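You operate a simulated robot arm through the tools that you are given. There is no shell and no other tool.

The job below is to be done with a simulated robot arm. You get a single attempt, and the scene is never put back.

TASK
Close the gap under the machine foot with one shim.
Fine: loosen the bolt knob, draw out the old shim, read the gap, push home the shim of that size, tighten the knob. Where these are worked on the way, their far stop is far enough and under half their travel is too little: bolt knob.

It is judged by the outcome, as a careful person would: the job done as asked, and still so three seconds after it is handed in. It fails if anything else is knocked over, pushed out of place, dropped, spilled or broken.

THE ROBOT
A 6-joint arm with a two-finger gripper, fixed in place. Base frame: the origin is on the floor under the middle of its stand, x ahead of it, y to its left, z up. Lengths are in m, angles in degrees, forces in N, time in s.
It reaches about 0.94 m from its shoulder. Its first joint turns from -166.0 to 166.0 degrees. Payload 2.54 kg.
Tool frame: the origin (TCP) lies between the finger pads and is the grasp point; the fingertips stand 0.03 m ahead of it; z points along the fingers, y is the line along which they close. The gripper opens to 0.116 m; its body begins 0.095 m behind the TCP.
Orientation is that of the tool frame in the base frame, as a unit quaternion [x, y, z, w]. With the fingers straight down and closing along the base's y, the tool's x points along the base's -x, its y along +y and its z along -z.

THE INTERFACE
- The arm moves only by the tool step_arm. Its argument "motion" is a list of rows, each a list of 7 numbers: the shift along the base's x, y, z in m, then the turn, a rotation vector about the base's x, y, z in degrees, then the closure, from 0 (fully open) to 1 (shut). In form: [[x, y, z, ax, ay, az, grip], ...]. A call has 1 to 20 rows; each row is the pose to reach, as a shift and turn from the pose commanded when the call began. Each row takes 0.2 s and may step no farther than 0.05 m and 8.6 degrees from the row before; otherwise, or with a gripper value out of range, the whole call is refused. A pose out of reach is approached as far as the arm can. The call stops where the force on the tool passes 40 N (or 10 N more than at its start, if that is more) or the arm is blocked; 0.2 s more then pass. Each finger travels about 0.072 m/s and halts on what it meets, pressing with about 40 N; the grip force reading is that of the motor and also rises with nothing between the fingers. The clock runs only during rows and for 0.2 s after the last one: add rows that repeat a pose to give the fingers time. It gives the time, the measured TCP pose, the force on the tool (base axes), the opening and the grip force at its end, in the units of the frame above (readings bear some noise), with the torque about the TCP (base axes, N m) and any sound that the robot's microphone picked up, and new pictures: "pictures" is both (left out), scene, wrist or none.
- Cameras (640 x 400 px; columns grow to the right, rows downward): "scene" is fixed at [0.2169, -0.65, 1.4323]; the picture's right is [0.83, -0.56, 0.00], its down [-0.16, -0.23, -0.96] and it looks along [0.54, 0.79, -0.28] (base axes); focal length 371 px, centre (320, 200). "wrist" rides on the gripper at [0.069, -0.015, -0.122] in the tool frame; the picture's right is [0.22, 0.98, 0.00], its down [-0.83, 0.18, -0.53] and it looks along [-0.52, 0.12, 0.85] (tool axes); focal length 251 px, centre (320, 200). There is no depth. A picture from a camera that has moved, and an enlarged one, comes with that camera's place and axes in the base frame and with its lens.
- inspect(camera, box): a new picture of the part [left, top, right, bottom] of that camera's present view, enlarged. No time passes.
- finish_job(): hands the job in; it is judged then, once.

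Places have to be worked out from the pictures, the camera data and where the tool is seen. Open the gripper and draw the arm clear of the work before you hand the job in, unless the task says otherwise.

The tools are called after "Emit:" as a command line: name --pt "numbers of a row" for each row, then --argument value for the rest, lists and objects as JSON in quotes. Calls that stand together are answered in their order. step_arm: Moves the arm, as the interface text tells. Its arguments: {"type":"object","properties":{"motion":{"type":"array"},"pictures":{"type":"string","enum":["both","scene","wrist","none"]}},"required":["motion"]} The other tools are called the same way: inspect (camera, box) takes an enlarged picture of a part of a camera's view; finish_job () hands the job in.

At the start:

```text
clock: 0.0
position: [0.5097, -0.0243, 1.2349]
ee_rot: [-0.001, 1.0, 0.0, 0.001]
wrist_force: [-0.3, 0.3, -0.8]
moment: [0.02, 0.0, 0.03]
grip_width: 0.1158
finger_force: 0.1
```

scene: 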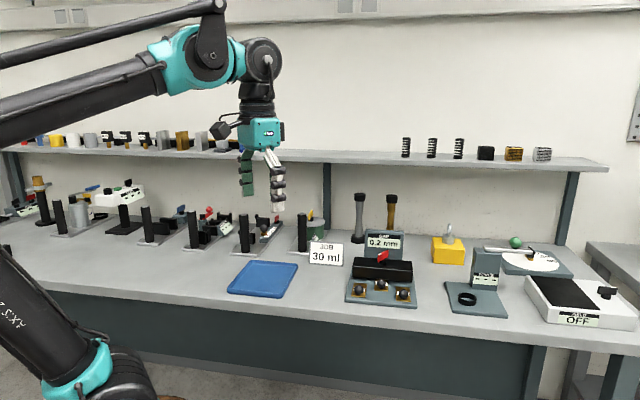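
wrist: 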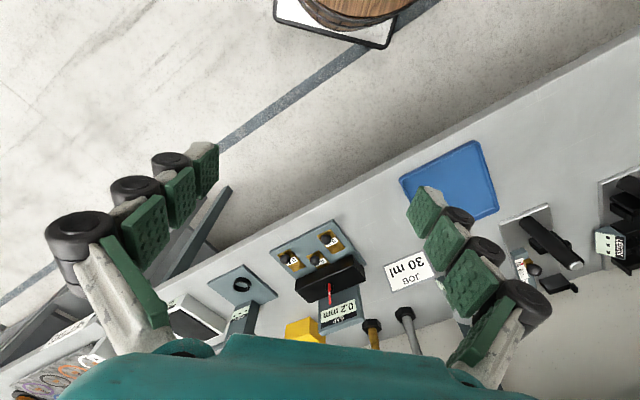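

The pictures show a bench with many stations. I will enlarge several parts of it to find the machine foot, the bolt knob and the shims.

Emit:
inspect --camera "scene" --box '[320, 180, 480, 320]'

Emit:
inspect --camera "scene" --box '[0, 160, 200, 270]'

Emit:
inspect --camera "scene" --box '[160, 170, 340, 300]'

Emit:
inspect --camera "wrist" --box '[200, 180, 460, 350]'

```text
2.86 times, centred on (400, 250) of scene
camera zoom: at [0.2169, -0.65, 1.4323], right [0.83, -0.56, 0.0], down [-0.16, -0.23, -0.96], along [0.54, 0.79, -0.28], focal length 1060 px, centre (91, 57)
```

zoom: 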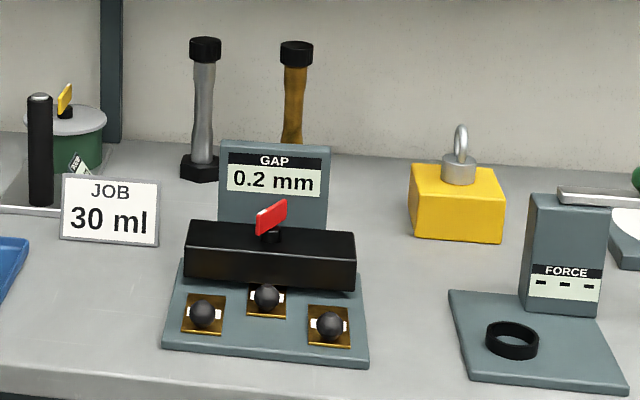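

```text
3.20 times, centred on (100, 215) of scene
camera zoom: at [0.2169, -0.65, 1.4323], right [0.83, -0.56, 0.0], down [-0.16, -0.23, -0.96], along [0.54, 0.79, -0.28], focal length 1187 px, centre (1024, 152)
```

zoom: 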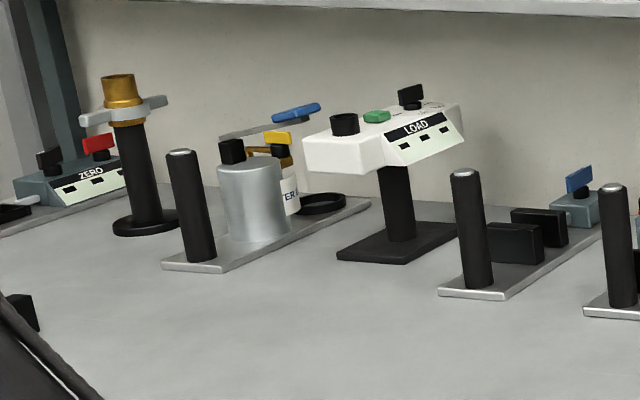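

```text
3.08 times, centred on (250, 235) of scene
camera zoom: at [0.2169, -0.65, 1.4323], right [0.83, -0.56, 0.0], down [-0.16, -0.23, -0.96], along [0.54, 0.79, -0.28], focal length 1141 px, centre (535, 92)
```

zoom: 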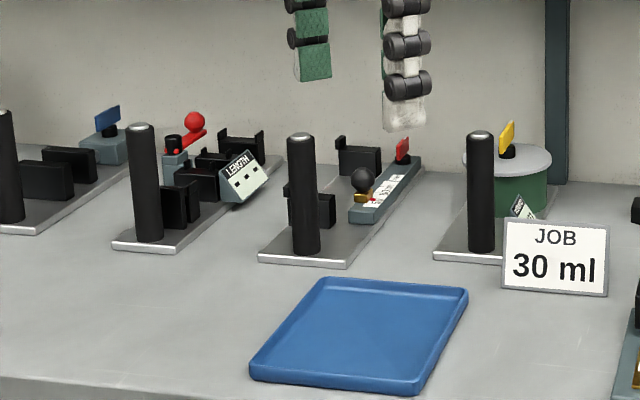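

```text
2.35 times, centred on (330, 265) of wrist
camera zoom: at [0.4408, -0.0397, 1.3551], right [-0.22, 0.98, 0.0], down [0.83, 0.18, 0.53], along [0.52, 0.12, -0.84], focal length 592 px, centre (296, 47)
```

zoom: 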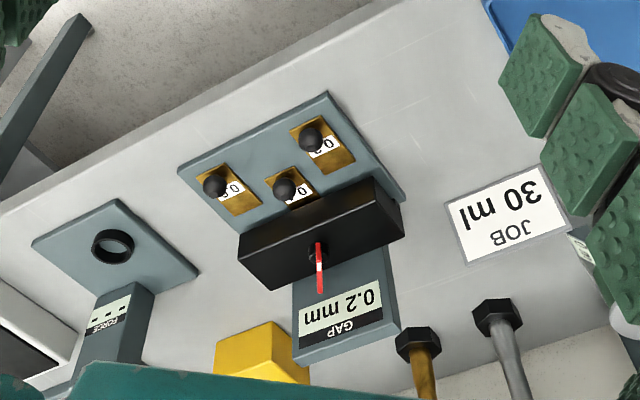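

The GAP station (red knob on the black foot, three brass shims with ball knobs) sits near x 0.92, y 0.05, turned about 45°. I triangulate the knob at about (0.968, 0.105, 0.943) and the balls at z of about 0.887, so I move closer for a better look.

Emit:
step_arm --pt "0.04 0.005 -0.01 0 0 0 0" --pt "0.08 0.01 -0.02 0 0 0 0" --pt "0.12 0.015 -0.03 0 0 0 0" --pt "0.16 0.02 -0.04 0 0 0 0" --pt "0.2 0.025 -0.05 0 0 0 0" --pt "0.23 0.03 -0.06 0 0 0 0"

```text
clock: 1.4
position: [0.7399, 0.0056, 1.1753]
ee_rot: [0.0, 1.0, 0.0, 0.002]
wrist_force: [-1.0, -0.6, 0.6]
moment: [-0.02, -0.03, -0.03]
grip_width: 0.1161
finger_force: 0.1
camera wrist: at [0.6713, -0.0099, 1.2958], right [-0.22, 0.98, 0.0], down [0.83, 0.18, 0.54], along [0.52, 0.12, -0.84], focal length 251 px, centre (320, 200)
```

scene: 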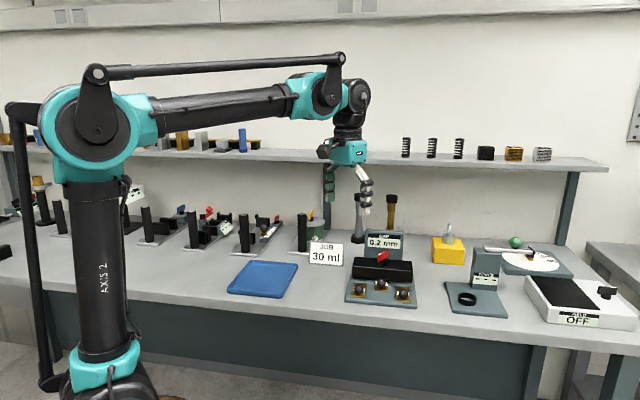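
wrist: 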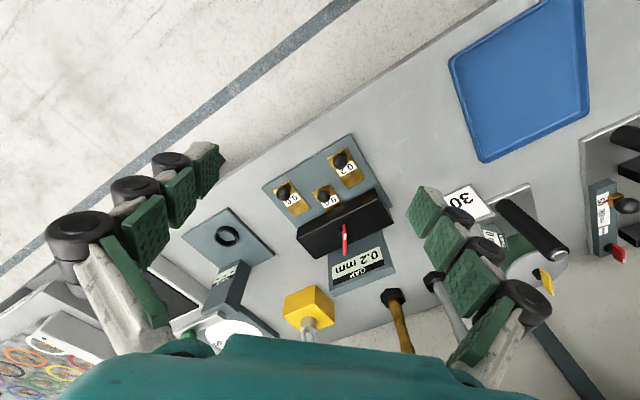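

Emit:
inspect --camera "wrist" --box '[255, 130, 415, 230]'

Emit:
inspect --camera "wrist" --box '[270, 140, 370, 220]'

Emit:
inspect --camera "scene" --box '[335, 220, 435, 310]'

```text
4.00 times, centred on (335, 180) of wrist
camera zoom: at [0.6713, -0.0099, 1.2958], right [-0.22, 0.98, 0.0], down [0.83, 0.18, 0.54], along [0.52, 0.12, -0.84], focal length 1006 px, centre (260, 280)
```

zoom: 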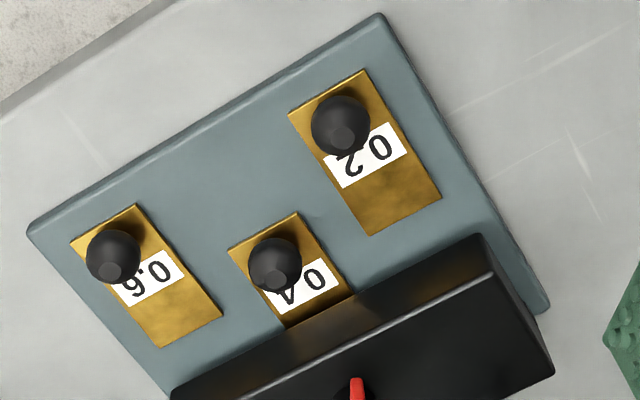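

```text
5.00 times, centred on (320, 180) of wrist
camera zoom: at [0.6713, -0.0099, 1.2958], right [-0.22, 0.98, 0.0], down [0.83, 0.18, 0.54], along [0.52, 0.12, -0.84], focal length 1257 px, centre (320, 300)
```

zoom: 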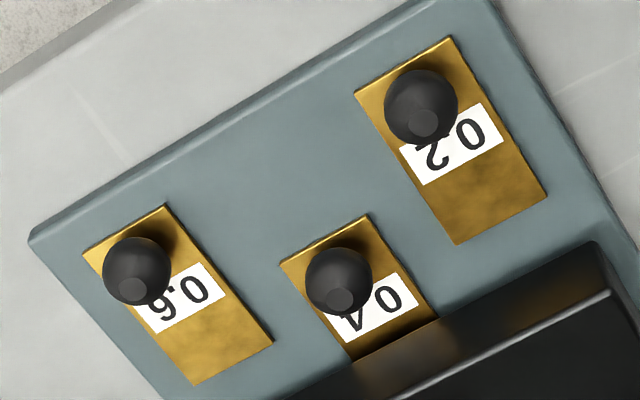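

```text
4.44 times, centred on (385, 265) of scene
camera zoom: at [0.2169, -0.65, 1.4323], right [0.83, -0.56, 0.0], down [-0.16, -0.23, -0.96], along [0.54, 0.79, -0.28], focal length 1649 px, centre (31, -89)
```

zoom: 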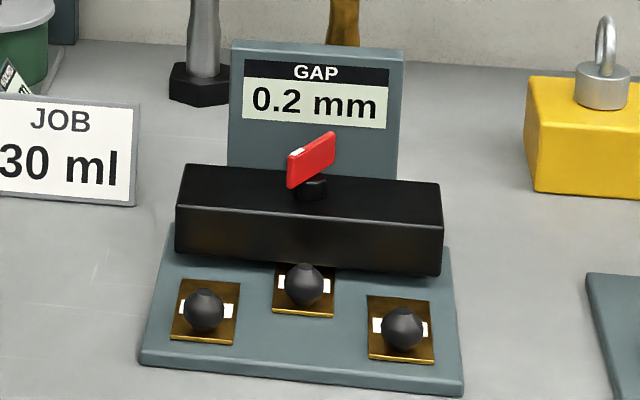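

The shims are marked 0.2 (left), 0.4 (under the foot) and 0.6 (right), and the station is turned 45° with the balls at about z 0.885. I enlarge the red knob to see how it lies.

Emit:
inspect --camera "wrist" --box '[295, 190, 405, 290]'

Emit:
inspect --camera "scene" --box '[360, 235, 410, 285]'

```text
4.00 times, centred on (350, 240) of wrist
camera zoom: at [0.6713, -0.0099, 1.2958], right [-0.22, 0.98, 0.0], down [0.83, 0.18, 0.54], along [0.52, 0.12, -0.84], focal length 1006 px, centre (200, 40)
```

zoom: 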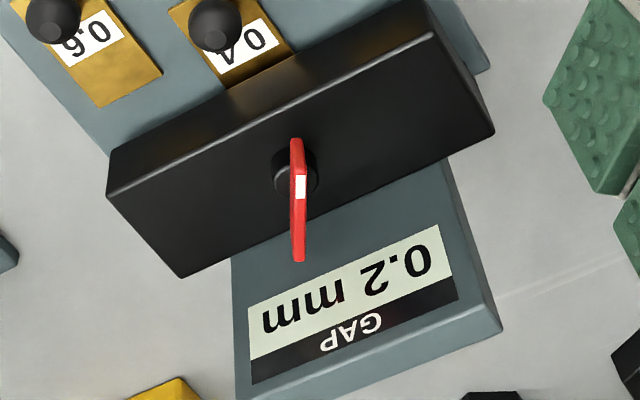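

```text
8.00 times, centred on (385, 260) of scene
camera zoom: at [0.2169, -0.65, 1.4323], right [0.83, -0.56, 0.0], down [-0.16, -0.23, -0.96], along [0.54, 0.79, -0.28], focal length 2968 px, centre (-200, -280)
```

zoom: 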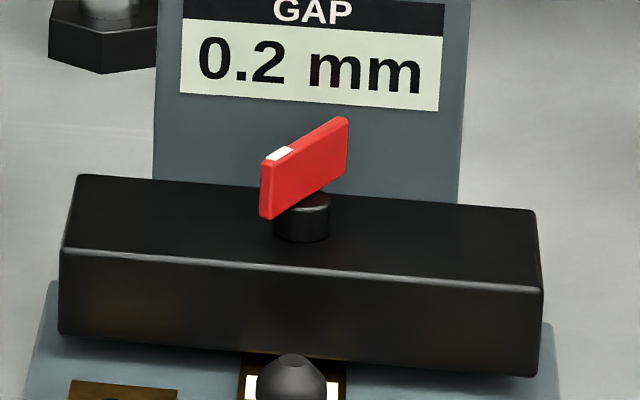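

The lever of the red knob runs at about 14° from the base x axis, centred near (0.959, 0.099). Its top is at about z 0.965, the foot top at about 0.93 and the GAP panel top at about 1.017. I move above it with a 14° yaw and the fingers partly closed.

Emit:
step_arm --pt "0.037 0.0155 -0.012 0 0 2.5 0.2" --pt "0.074 0.031 -0.024 0 0 5 0.4" --pt "0.111 0.0465 -0.036 0 0 7.5 0.45" --pt "0.148 0.062 -0.048 0 0 10 0.45" --pt "0.185 0.0775 -0.06 0 0 12 0.45" --pt "0.2186 0.093 -0.075 0 0 14 0.45" --pt "0.2186 0.093 -0.075 0 0 14 0.45"

```text
clock: 3.0
position: [0.9581, 0.0967, 1.0986]
ee_rot: [-0.123, 0.992, -0.001, 0.001]
wrist_force: [-0.4, 0.1, 1.2]
moment: [0.0, -0.01, 0.01]
grip_width: 0.0637
finger_force: 0.0
camera wrist: at [0.8944, 0.0649, 1.2193], right [-0.45, 0.9, 0.0], down [0.76, 0.38, 0.53], along [0.48, 0.24, -0.84], focal length 251 px, centre (320, 200)
```

scene: 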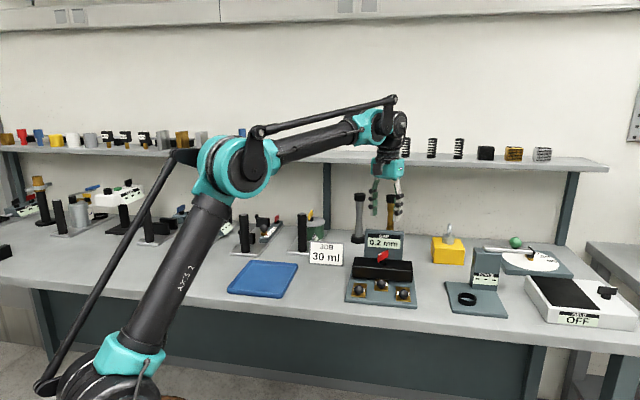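
wrist: 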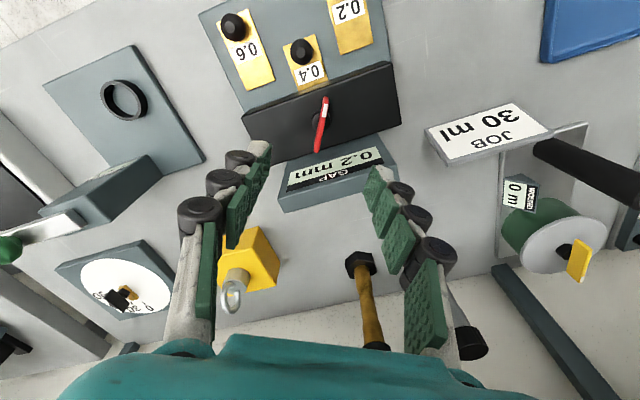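

The lever appears right below the TCP, at about column 320, row 125, as predicted. I enlarge it to check its angle against the fingers and whether the fingers clear the panel.

Emit:
inspect --camera "wrist" --box '[260, 70, 400, 210]'

Emit:
inspect --camera "scene" --box '[340, 130, 440, 300]'

```text
2.86 times, centred on (330, 140) of wrist
camera zoom: at [0.8944, 0.0649, 1.2193], right [-0.45, 0.9, 0.0], down [0.76, 0.38, 0.53], along [0.48, 0.24, -0.84], focal length 718 px, centre (291, 371)
```

zoom: 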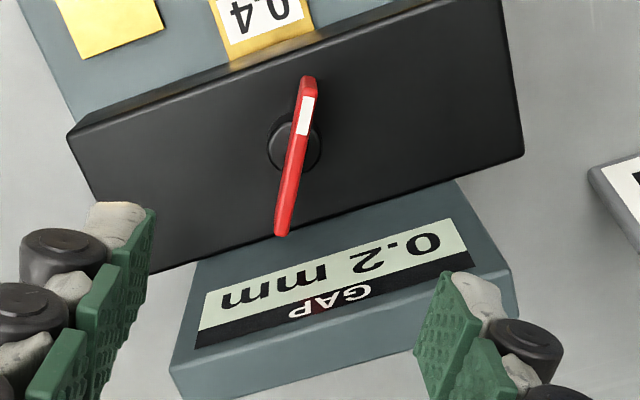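

```text
2.35 times, centred on (390, 215) of scene
camera zoom: at [0.2169, -0.65, 1.4323], right [0.83, -0.56, 0.0], down [-0.16, -0.23, -0.96], along [0.54, 0.79, -0.28], focal length 873 px, centre (155, 165)
```

zoom: 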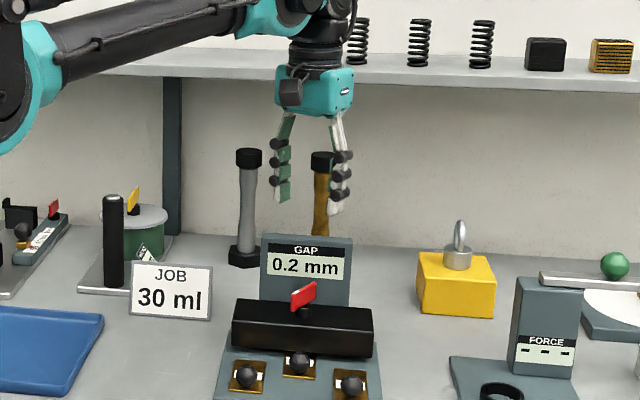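

The lever axis is at about (0.960, 0.0995), the lever angle about 15.5°, and the panel front is only about 0.038 m behind the axis. I narrow the fingers to about 0.033 m, line up and go part way down to check again.

Emit:
step_arm --pt "0.0015 0.003 -0.01 0 0 1.5 0.6" --pt "0.0015 0.003 -0.03 0 0 1.5 0.71" --pt "0.0015 0.003 -0.05 0 0 1.5 0.71" --pt "0.0015 0.003 -0.07 0 0 1.5 0.71" --pt "0.0015 0.003 -0.07 0 0 1.5 0.71"

Emit:
inspect --camera "wrist" --box '[240, 80, 400, 240]'

Emit:
inspect --camera "scene" --box '[345, 200, 425, 290]'

```text
clock: 4.2
position: [0.9618, 0.1004, 1.029]
ee_rot: [-0.135, 0.991, 0.0, 0.001]
wrist_force: [0.4, 0.3, -0.1]
moment: [-0.01, -0.01, -0.04]
grip_width: 0.0336
finger_force: 0.0
camera wrist: at [0.8986, 0.0672, 1.1496], right [-0.47, 0.88, 0.0], down [0.75, 0.4, 0.53], along [0.47, 0.25, -0.84], focal length 251 px, centre (320, 200)
```

scene: 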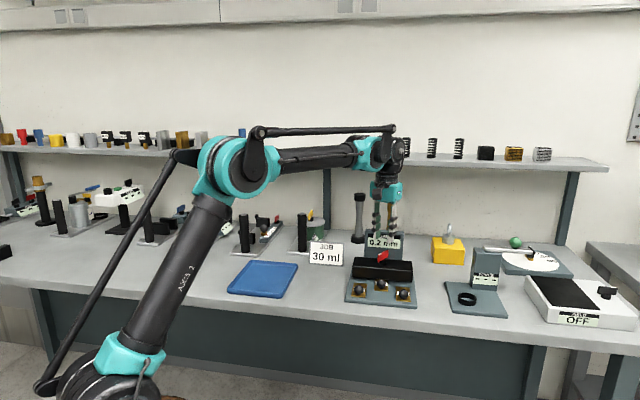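
wrist: 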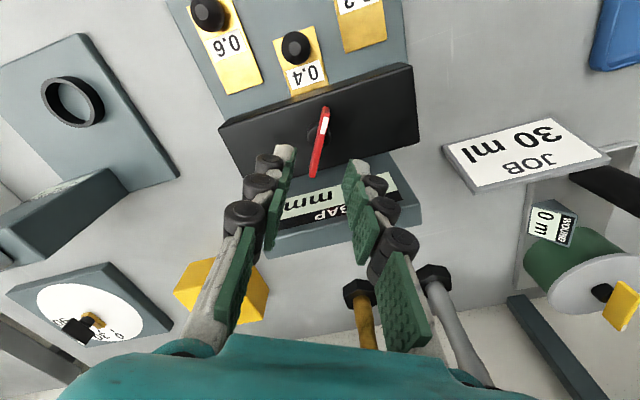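

```text
2.50 times, centred on (320, 160) of wrist
camera zoom: at [0.8986, 0.0672, 1.1496], right [-0.47, 0.88, 0.0], down [0.75, 0.4, 0.53], along [0.47, 0.25, -0.84], focal length 629 px, centre (320, 300)
```

zoom: 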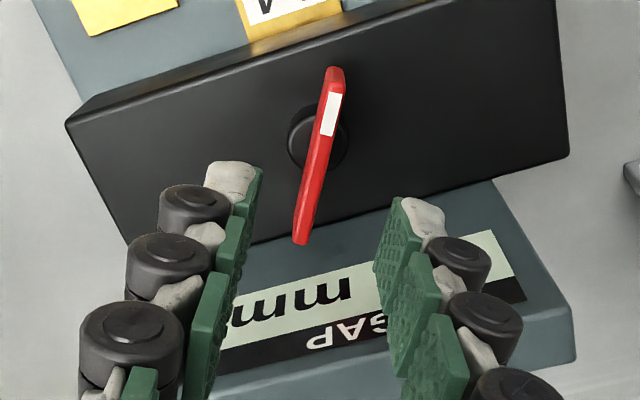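

```text
4.44 times, centred on (385, 245) of scene
camera zoom: at [0.2169, -0.65, 1.4323], right [0.83, -0.56, 0.0], down [-0.16, -0.23, -0.96], along [0.54, 0.79, -0.28], focal length 1649 px, centre (31, 0)
```

zoom: 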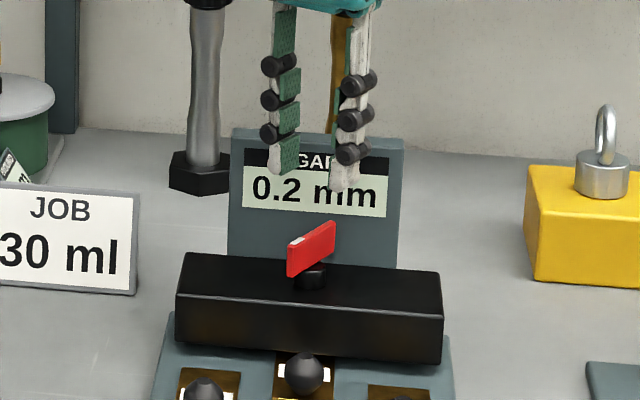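

The fingers straddle the lever: it is centred within about 1 mm and lined up with the tool. I go down to a TCP z of about 0.971 and then close on the lever.

Emit:
step_arm --pt "0 0 -0.02 0 0 0 0.71" --pt "0 0 -0.04 0 0 0 0.71" --pt "0 0 -0.05 0 0 0 0.71" --pt "0 0 -0.058 0 0 0 0.71" --pt "0 0 -0.058 0 0 0 0.71"

Emit:
inspect --camera "wrist" --box '[240, 100, 400, 260]'

Emit:
inspect --camera "scene" --box '[345, 200, 425, 290]'

```text
clock: 5.4
position: [0.961, 0.1019, 0.9704]
ee_rot: [-0.134, 0.991, 0.001, 0.002]
wrist_force: [0.5, -0.3, 0.1]
moment: [-0.01, -0.02, 0.0]
grip_width: 0.0336
finger_force: 0.0
camera wrist: at [0.8979, 0.0683, 1.0912], right [-0.47, 0.88, 0.0], down [0.75, 0.4, 0.53], along [0.47, 0.25, -0.84], focal length 251 px, centre (320, 200)
```

scene: 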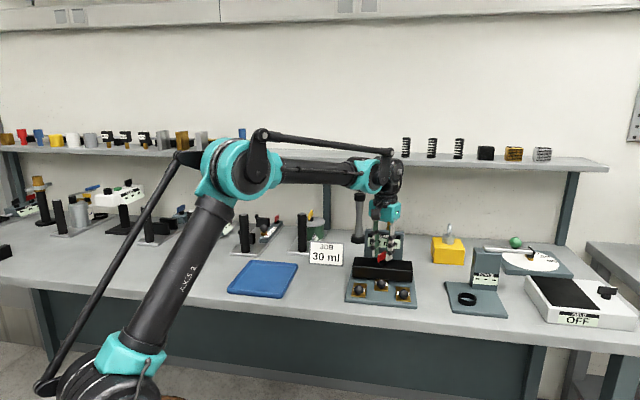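
wrist: 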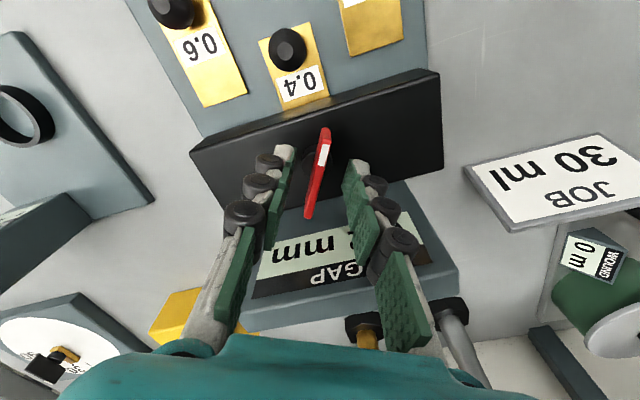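

```text
2.50 times, centred on (320, 180) of wrist
camera zoom: at [0.8979, 0.0683, 1.0912], right [-0.47, 0.88, 0.0], down [0.75, 0.4, 0.53], along [0.47, 0.25, -0.84], focal length 629 px, centre (320, 250)
```

zoom: 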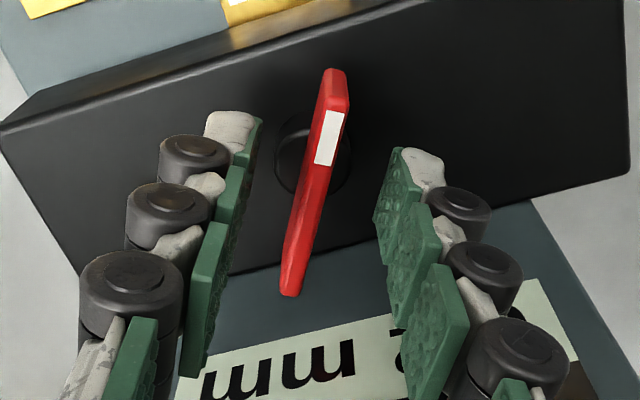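

```text
4.44 times, centred on (385, 245) of scene
camera zoom: at [0.2169, -0.65, 1.4323], right [0.83, -0.56, 0.0], down [-0.16, -0.23, -0.96], along [0.54, 0.79, -0.28], focal length 1649 px, centre (31, 0)
```

zoom: 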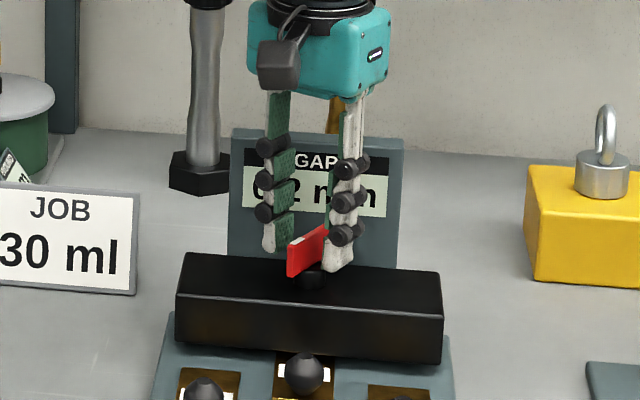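

The lever is between the fingers with nothing touching. I close the grip on it.

Emit:
step_arm --pt "0 0 0 0 0 0 0.85" --pt "0 0 0 0 0 0 1" --pt "0 0 0 0 0 0 1" --pt "0 0 0 0 0 0 1" --pictures "wrist"

Emit:
inspect --camera "wrist" --box '[240, 100, 400, 260]'

```text
clock: 6.4
position: [0.9606, 0.0999, 0.969]
ee_rot: [-0.134, 0.991, 0.0, 0.0]
wrist_force: [1.2, -14.0, -7.7]
moment: [-0.3, -0.19, -0.02]
grip_width: 0.0057
finger_force: 34.1
camera wrist: at [0.8983, 0.0669, 1.091], right [-0.47, 0.88, 0.0], down [0.75, 0.4, 0.53], along [0.47, 0.25, -0.85], focal length 251 px, centre (320, 200)
```

wrist: 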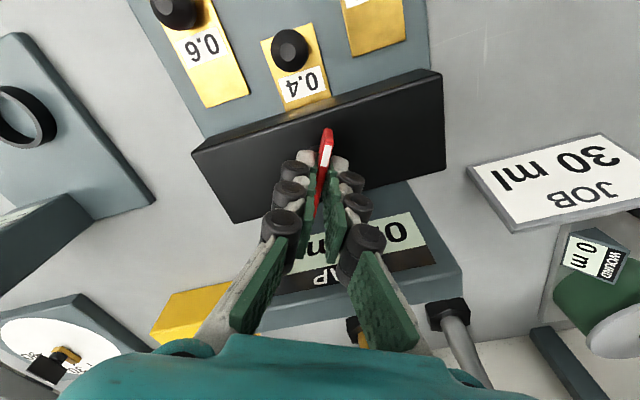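

```text
2.50 times, centred on (320, 180) of wrist
camera zoom: at [0.8983, 0.0669, 1.091], right [-0.47, 0.88, 0.0], down [0.75, 0.4, 0.53], along [0.47, 0.25, -0.85], focal length 629 px, centre (320, 250)
```

zoom: 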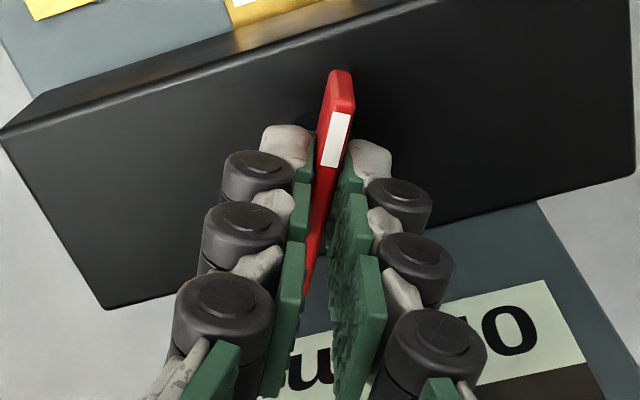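

The lever is held (opening 5.7 mm), with a side load of -14 N in y. I shift 2 mm that way to take the load off before turning.

Emit:
step_arm --pt "0.0005 -0.0018 0 0 0 0 1" --pt "0.0005 -0.0018 0 0 0 0 1" --pictures "none"

```text
clock: 7.0
position: [0.9594, 0.1001, 0.9704]
ee_rot: [-0.137, 0.991, 0.001, 0.0]
wrist_force: [1.9, -5.9, -5.7]
moment: [-0.2, 0.11, 0.01]
grip_width: 0.0061
finger_force: 33.7
```

The side load has dropped to 6 N. I turn the lever anticlockwise (loosening) by 15° and watch the moment.

Emit:
step_arm --pt "0 0 0 0 0 4 1" --pt "0 0 0 0 0 8 1" --pt "0 0 0 0 0 12 1" --pt "0 0 0 0 0 15 1"

Emit:
inspect --camera "wrist" --box '[240, 100, 400, 260]'

```text
clock: 8.0
position: [0.9612, 0.0992, 0.9698]
ee_rot: [-0.264, 0.965, 0.001, 0.0]
wrist_force: [-6.5, -7.0, -27.9]
moment: [-0.14, 0.1, -0.02]
grip_width: 0.0059
finger_force: 34.3
camera wrist: at [0.9096, 0.051, 1.0911], right [-0.68, 0.73, 0.0], down [0.62, 0.58, 0.53], along [0.39, 0.36, -0.85], focal length 251 px, centre (320, 200)
```

scene: 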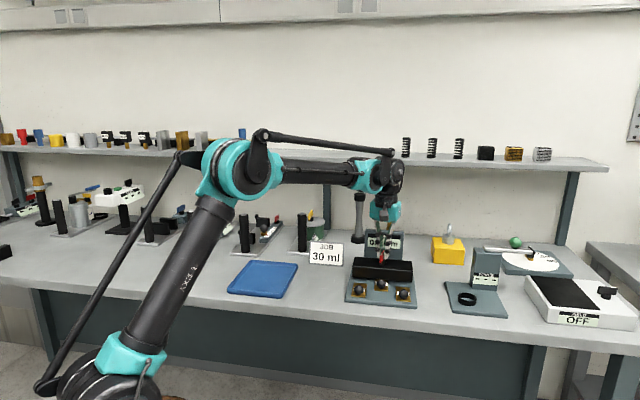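
wrist: 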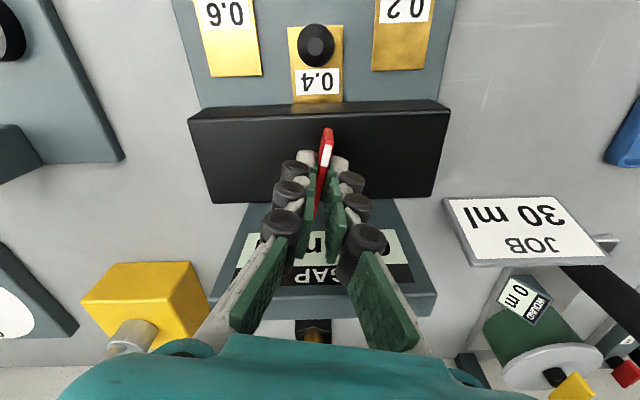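

```text
2.50 times, centred on (320, 180) of wrist
camera zoom: at [0.9096, 0.051, 1.0911], right [-0.68, 0.73, 0.0], down [0.62, 0.58, 0.53], along [0.39, 0.36, -0.85], focal length 629 px, centre (320, 250)
```

zoom: 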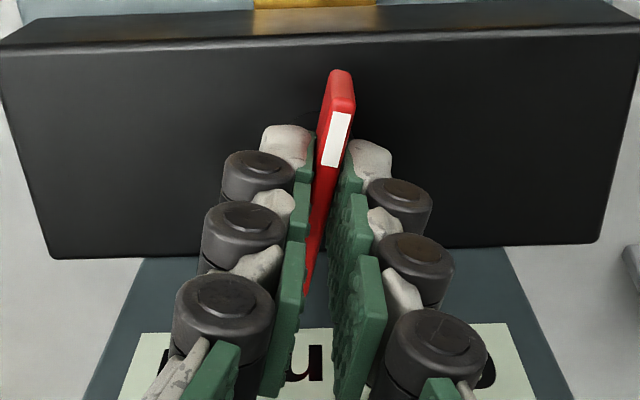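

The lever turns freely with the tool; only the z force has grown to -28 N. I lower by 1.5 mm to relieve it and then keep turning.

Emit:
step_arm --pt "0 0 -0.0015 0 0 0 1" --pt "0 0 -0.0015 0 0 0 1" --pictures "none"

```text
clock: 8.6
position: [0.9607, 0.0987, 0.9706]
ee_rot: [-0.263, 0.965, 0.0, 0.002]
wrist_force: [4.7, -3.7, 0.6]
moment: [-0.56, 0.7, -0.02]
grip_width: 0.0061
finger_force: 34.0
```

The z force is now near zero. I continue anticlockwise another 24°.

Emit:
step_arm --pt "0 0 0 0 0 4 1" --pt "0 0 0 0 0 8 1" --pt "0 0 0 0 0 12 1" --pt "0 0 0 0 0 16 1" --pt "0 0 0 0 0 20 1" --pt "0 0 0 0 0 24 1" --pictures "wrist"

```text
clock: 10.2
position: [0.9616, 0.0984, 0.9704]
ee_rot: [-0.458, 0.889, -0.001, 0.001]
wrist_force: [3.9, -3.8, 1.6]
moment: [-0.09, -0.14, -0.01]
grip_width: 0.0056
finger_force: 34.1
stopped in row 6: the force on the tool passed its limit at 41 N (the readings are from after the stop); the commanded pose is now the measured one
camera wrist: at [0.9336, 0.0337, 1.0911], right [-0.92, 0.39, 0.0], down [0.33, 0.78, 0.53], along [0.21, 0.49, -0.84], focal length 251 px, centre (320, 200)
```

wrist: 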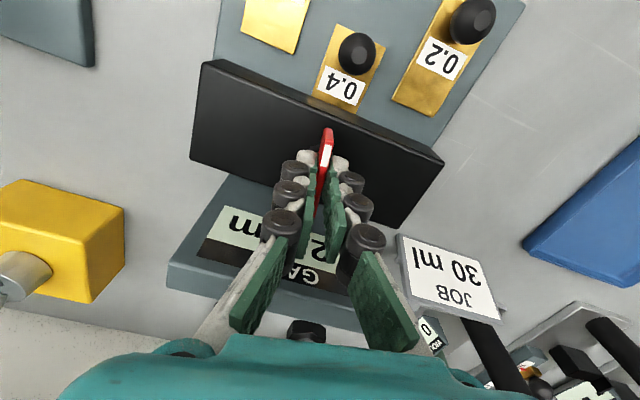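

The call stopped at 41 N after about 39° of turn in all, at yaw 54.5°. I try small extra turns and read the force, to tell an end stop from a build-up of strain.

Emit:
step_arm --pt "0 0 0 0 0 1.5 1" --pt "0 0 0 0 0 3 1" --pictures "none"

```text
clock: 10.8
position: [0.9615, 0.0982, 0.9698]
ee_rot: [-0.482, 0.876, 0.0, 0.002]
wrist_force: [-0.3, -8.2, -4.6]
moment: [0.37, -0.37, -0.01]
grip_width: 0.006
finger_force: 34.0
```

Yaw went on to 57.6° with little force, so it was strain and not the stop. I continue in short sections.

Emit:
step_arm --pt "0 0 0 0 0 3 1" --pt "0 0 0 0 0 6 1" --pt "0 0 0 0 0 9 1" --pictures "none"

```text
clock: 11.6
position: [0.9629, 0.0982, 0.9706]
ee_rot: [-0.549, 0.836, -0.001, 0.001]
wrist_force: [1.2, -9.7, 4.5]
moment: [-0.83, 0.19, -0.01]
grip_width: 0.0058
finger_force: 34.0
```

Now at yaw 66.6° and still free. I continue with a small correction for the -10 N side load in y.

Emit:
step_arm --pt "0 -0.001 0 0 0 3 1" --pt "0 -0.001 0 0 0 6 1" --pt "0 -0.001 0 0 0 9 1" --pictures "none"

```text
clock: 12.4
position: [0.9626, 0.0989, 0.9697]
ee_rot: [-0.613, 0.79, -0.001, 0.002]
wrist_force: [13.5, -6.2, 11.7]
moment: [-0.39, -0.27, -0.03]
grip_width: 0.0061
finger_force: 33.7
```

Now at yaw 75.6°, turned 60° in all and still moving. I relieve x and z a little and continue.

Emit:
step_arm --pt "0.001 -0.0005 0.0007 0 0 3 1" --pt "0.001 -0.0005 0.0007 0 0 6 1" --pt "0.001 -0.0005 0.0007 0 0 9 1" --pictures "both"

Emit:
inspect --camera "scene" --box '[335, 200, 435, 310]'

```text
clock: 13.2
position: [0.9624, 0.0976, 0.9694]
ee_rot: [-0.673, 0.739, -0.001, 0.002]
wrist_force: [5.7, -5.4, -1.7]
moment: [0.2, -0.18, -0.05]
grip_width: 0.0058
finger_force: 33.6
camera wrist: at [0.9714, 0.0278, 1.091], right [-0.99, -0.12, 0.0], down [-0.1, 0.84, 0.54], along [-0.06, 0.53, -0.84], focal length 251 px, centre (320, 200)
```

scene: 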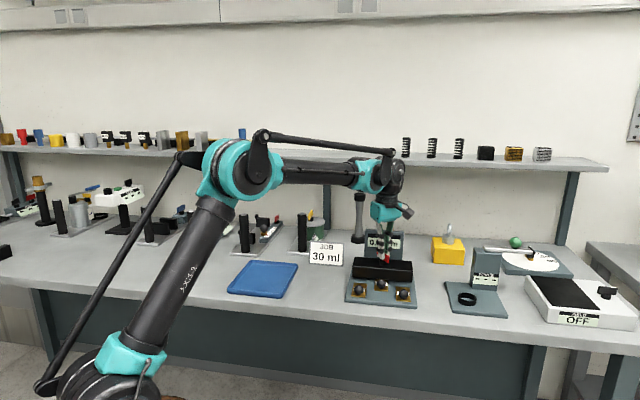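
wrist: 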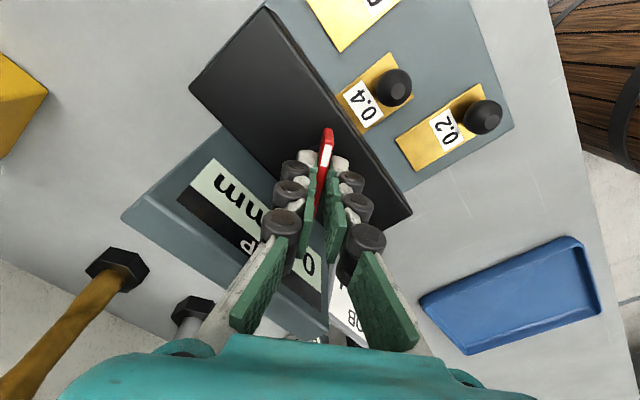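

```text
3.64 times, centred on (385, 255) of scene
camera zoom: at [0.2169, -0.65, 1.4323], right [0.83, -0.56, 0.0], down [-0.16, -0.23, -0.96], along [0.54, 0.79, -0.28], focal length 1349 px, centre (84, 0)
```

zoom: 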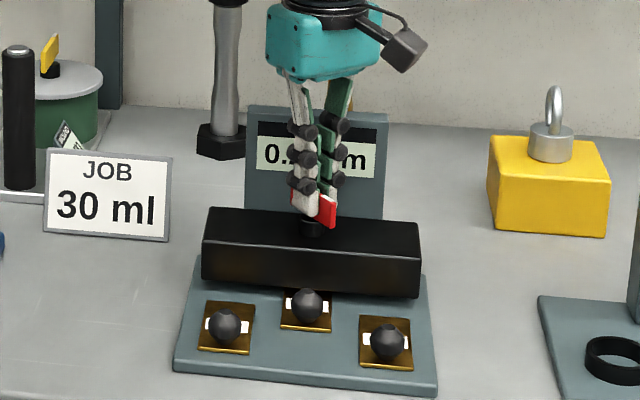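

Yaw is 84.6°, a turn of about 69°, and the lever still follows. I continue towards its stop.

Emit:
step_arm --pt "0.0005 -0.0005 0 0 0 3 1" --pt "0.0005 -0.0005 0 0 0 6 1" --pt "0.0005 -0.0005 0 0 0 9 1" --pictures "none"

```text
clock: 14.0
position: [0.964, 0.0981, 0.9708]
ee_rot: [0.73, -0.684, -0.001, -0.001]
wrist_force: [1.8, 3.9, -8.1]
moment: [-0.17, -0.03, -0.01]
grip_width: 0.0062
finger_force: 34.3
```

Yaw is 93.8° with low forces. I continue.

Emit:
step_arm --pt "0 0 -0.0005 0 0 3 1" --pt "0 0 -0.0005 0 0 6 1" --pt "0 0 -0.0005 0 0 9 1" --pt "0 0 -0.0005 0 0 12 1" --pictures "none"

```text
clock: 15.0
position: [0.9628, 0.0973, 0.9697]
ee_rot: [0.797, -0.604, -0.001, -0.001]
wrist_force: [15.0, 12.4, 11.1]
moment: [0.77, -0.29, -0.04]
grip_width: 0.0059
finger_force: 34.3
```

Yaw is 105.7°, so the turn is about 90°, with side forces of about 15 N. I check the picture before going on.

Emit:
step_arm --pt "0.001 0.0007 0.0003 0 0 0 1" --pt "0.001 0.0007 0.0003 0 0 1.5 1" --pictures "wrist"

Emit:
inspect --camera "wrist" --box '[240, 100, 400, 260]'

Emit:
inspect --camera "scene" --box '[345, 200, 425, 290]'

```text
clock: 15.6
position: [0.9637, 0.0973, 0.9693]
ee_rot: [0.804, -0.594, -0.001, -0.001]
wrist_force: [5.2, 10.1, 3.4]
moment: [0.42, -0.02, -0.02]
grip_width: 0.0057
finger_force: 33.6
camera wrist: at [0.9985, 0.0365, 1.091], right [-0.87, -0.49, 0.0], down [-0.42, 0.74, 0.54], along [-0.26, 0.47, -0.84], focal length 251 px, centre (320, 200)
```

wrist: 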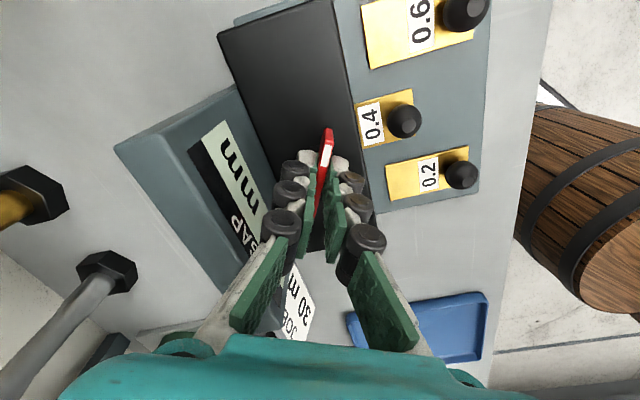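

```text
2.50 times, centred on (320, 180) of wrist
camera zoom: at [0.9985, 0.0365, 1.091], right [-0.87, -0.49, 0.0], down [-0.42, 0.74, 0.54], along [-0.26, 0.47, -0.84], focal length 629 px, centre (320, 250)
```

zoom: 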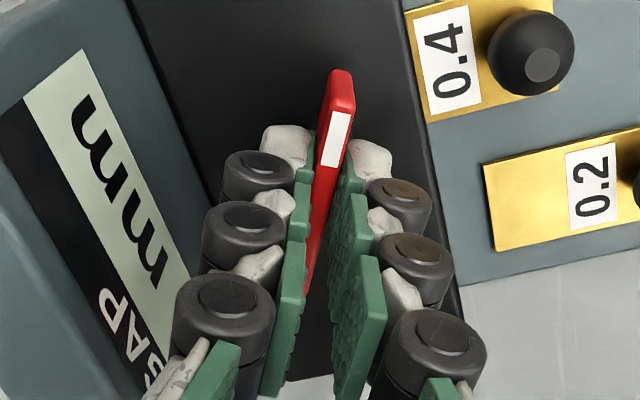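

```text
4.44 times, centred on (385, 245) of scene
camera zoom: at [0.2169, -0.65, 1.4323], right [0.83, -0.56, 0.0], down [-0.16, -0.23, -0.96], along [0.54, 0.79, -0.28], focal length 1649 px, centre (31, 0)
```

zoom: 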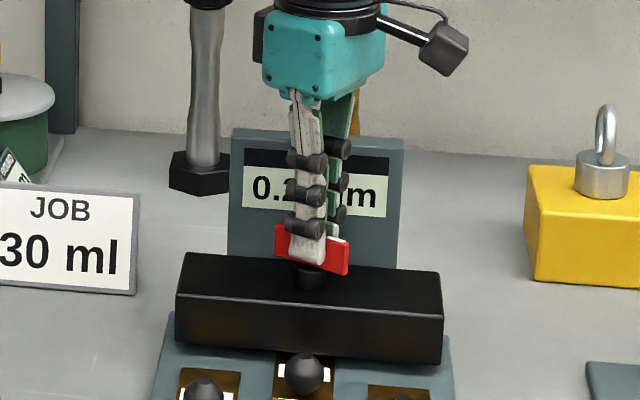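

The lever follows and the fingers still clear the panel. I continue turning to find the end stop.

Emit:
step_arm --pt "0 0.0005 0 0 0 3 1" --pt "0 0.0005 0 0 0 6 1" --pt "0 0.0005 0 0 0 9 1" --pictures "none"

```text
clock: 16.4
position: [0.9626, 0.0977, 0.9705]
ee_rot: [0.849, -0.529, 0.0, -0.001]
wrist_force: [8.2, 8.2, -0.7]
moment: [0.06, -0.31, -0.04]
grip_width: 0.0059
finger_force: 34.0
```

Yaw is 116°, so the turn is about 100°, and it is still free. I continue.

Emit:
step_arm --pt "0.0005 0.0005 0 0 0 3 1" --pt "0.0005 0.0005 0 0 0 6 1" --pt "0.0005 0.0005 0 0 0 9 1" --pictures "none"

```text
clock: 17.2
position: [0.9651, 0.0997, 0.9705]
ee_rot: [0.887, -0.461, 0.001, -0.001]
wrist_force: [5.6, 4.8, -1.6]
moment: [0.11, -0.15, -0.04]
grip_width: 0.006
finger_force: 33.9
```

Yaw is 125°, so the turn is about 110°. I continue.

Emit:
step_arm --pt "0 0 0 0 0 3 1" --pt "0 0 0 0 0 6 1" --pt "0 0 0 0 0 9 1" --pictures "wrist"

Emit:
inspect --camera "wrist" --box '[240, 100, 400, 260]'

```text
clock: 18.0
position: [0.9632, 0.0991, 0.9698]
ee_rot: [0.921, -0.39, -0.001, -0.001]
wrist_force: [3.6, 4.7, -10.7]
moment: [-0.31, -0.54, 0.0]
grip_width: 0.006
finger_force: 33.7
camera wrist: at [1.0238, 0.0596, 1.091], right [-0.55, -0.83, 0.0], down [-0.7, 0.47, 0.54], along [-0.45, 0.3, -0.84], focal length 251 px, centre (320, 200)
```

wrist: 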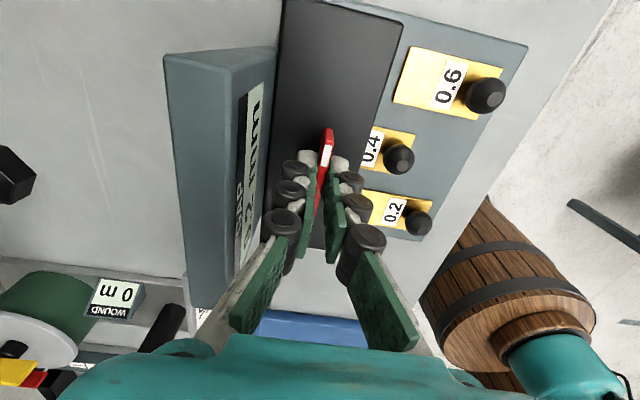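

```text
2.50 times, centred on (320, 180) of wrist
camera zoom: at [1.0238, 0.0596, 1.091], right [-0.55, -0.83, 0.0], down [-0.7, 0.47, 0.54], along [-0.45, 0.3, -0.84], focal length 629 px, centre (320, 250)
```

zoom: 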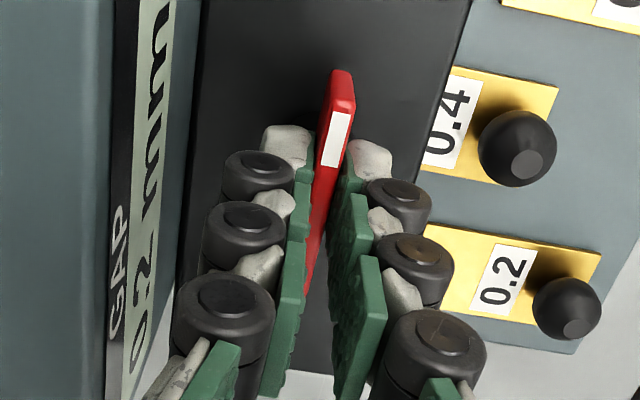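

Yaw is 134°, so the turn is about 119°, and the lever now lies along the foot. I continue gently to feel for the stop.

Emit:
step_arm --pt "0 0 -0.0005 0 0 2 1" --pt "0 0 -0.0005 0 0 4 1" --pt "0 0 -0.0005 0 0 6 1" --pictures "none"

```text
clock: 18.8
position: [0.9636, 0.0998, 0.971]
ee_rot: [0.94, -0.341, 0.0, 0.0]
wrist_force: [2.8, 0.8, -10.7]
moment: [-0.09, -0.18, -0.83]
grip_width: 0.0069
finger_force: 35.6
```

The moment about z has jumped to -0.83 Nm and the fingers opened slightly, which is the far stop near 136–140°. I nudge 2° more to confirm.

Emit:
step_arm --pt "0 0 -0.0005 0 0 1 1" --pt "0 0 -0.0005 0 0 2 1" --pictures "both"

Emit:
inspect --camera "wrist" --box '[240, 100, 400, 260]'

Emit:
inspect --camera "scene" --box '[345, 200, 425, 290]'

```text
clock: 19.4
position: [0.9648, 0.0984, 0.9703]
ee_rot: [0.946, -0.325, 0.001, -0.002]
wrist_force: [13.9, 0.6, 16.2]
moment: [0.22, -0.08, -0.89]
grip_width: 0.008
finger_force: 35.8
camera wrist: at [1.0285, 0.0681, 1.0914], right [-0.43, -0.9, 0.0], down [-0.76, 0.36, 0.53], along [-0.48, 0.23, -0.85], focal length 251 px, centre (320, 200)
```

scene: 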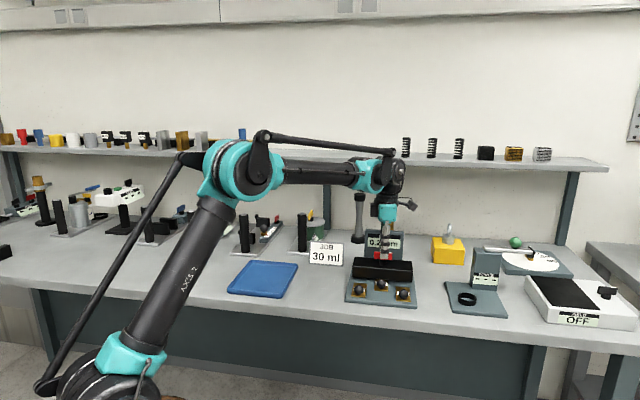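
wrist: 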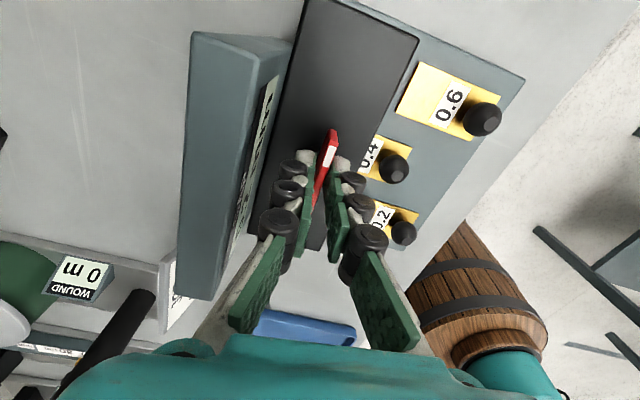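

```text
2.50 times, centred on (320, 180) of wrist
camera zoom: at [1.0285, 0.0681, 1.0914], right [-0.43, -0.9, 0.0], down [-0.76, 0.36, 0.53], along [-0.48, 0.23, -0.85], focal length 629 px, centre (320, 250)
```

zoom: 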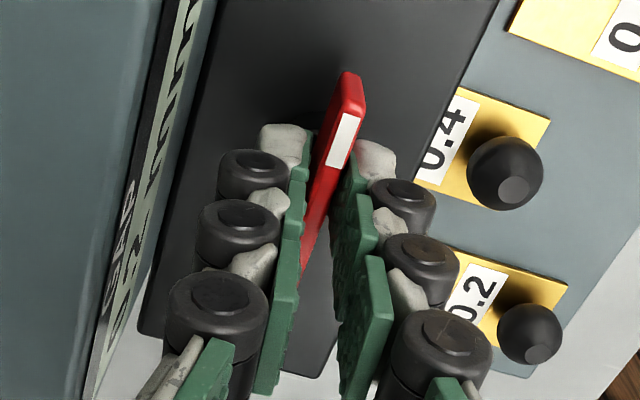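

```text
4.44 times, centred on (385, 245) of scene
camera zoom: at [0.2169, -0.65, 1.4323], right [0.83, -0.56, 0.0], down [-0.16, -0.23, -0.96], along [0.54, 0.79, -0.28], focal length 1649 px, centre (31, 0)
```

zoom: 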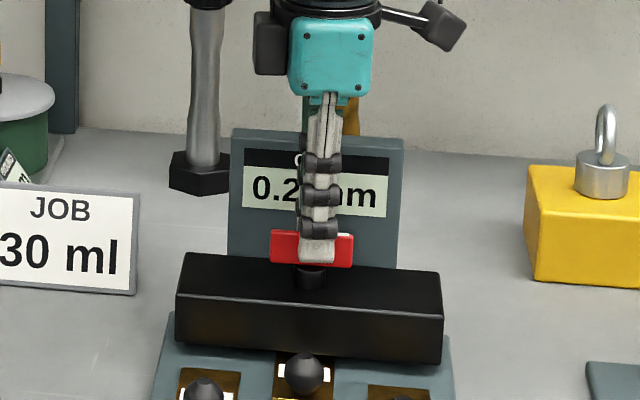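

The lever has stopped along the foot (135°) while the gripper went to 142°, so the knob is at its loosened stop. I turn back 6° to relax, open only slightly because of the panel, and rise.

Emit:
step_arm --pt "0 0 0 0 0 -3 1" --pt "0 0 0 0 0 -6 1" --pt "0 0 0 0 0 -6 0.86" --pt "0 0 0 0 0 -6 0.85" --pt "0 0 0 0 0 -6 0.85" --pictures "wrist"

Emit:
inspect --camera "wrist" --box '[220, 100, 400, 260]'

```text
clock: 20.6
position: [0.9647, 0.0997, 0.9705]
ee_rot: [0.928, -0.374, 0.0, -0.002]
wrist_force: [0.1, -1.1, 0.0]
moment: [0.01, 0.0, 0.01]
grip_width: 0.0175
finger_force: 0.0
camera wrist: at [1.0248, 0.0618, 1.0907], right [-0.52, -0.85, 0.0], down [-0.72, 0.44, 0.54], along [-0.46, 0.28, -0.84], focal length 251 px, centre (320, 200)
```

wrist: 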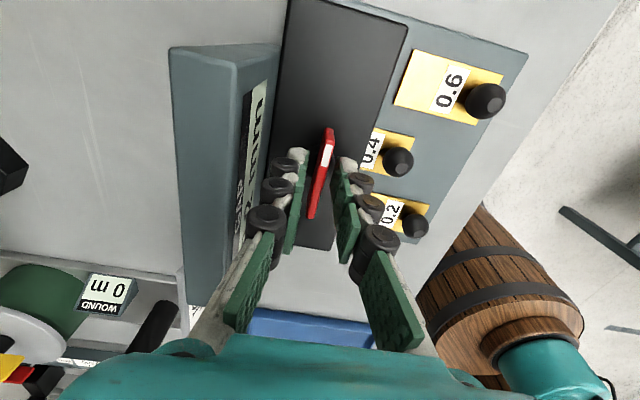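

```text
2.50 times, centred on (310, 180) of wrist
camera zoom: at [1.0248, 0.0618, 1.0907], right [-0.52, -0.85, 0.0], down [-0.72, 0.44, 0.54], along [-0.46, 0.28, -0.84], focal length 629 px, centre (345, 250)
```

zoom: 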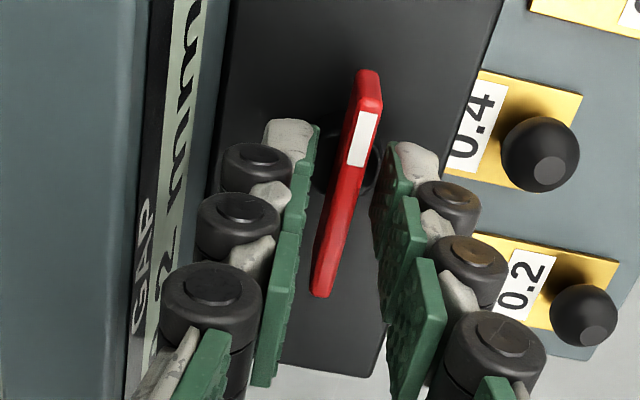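

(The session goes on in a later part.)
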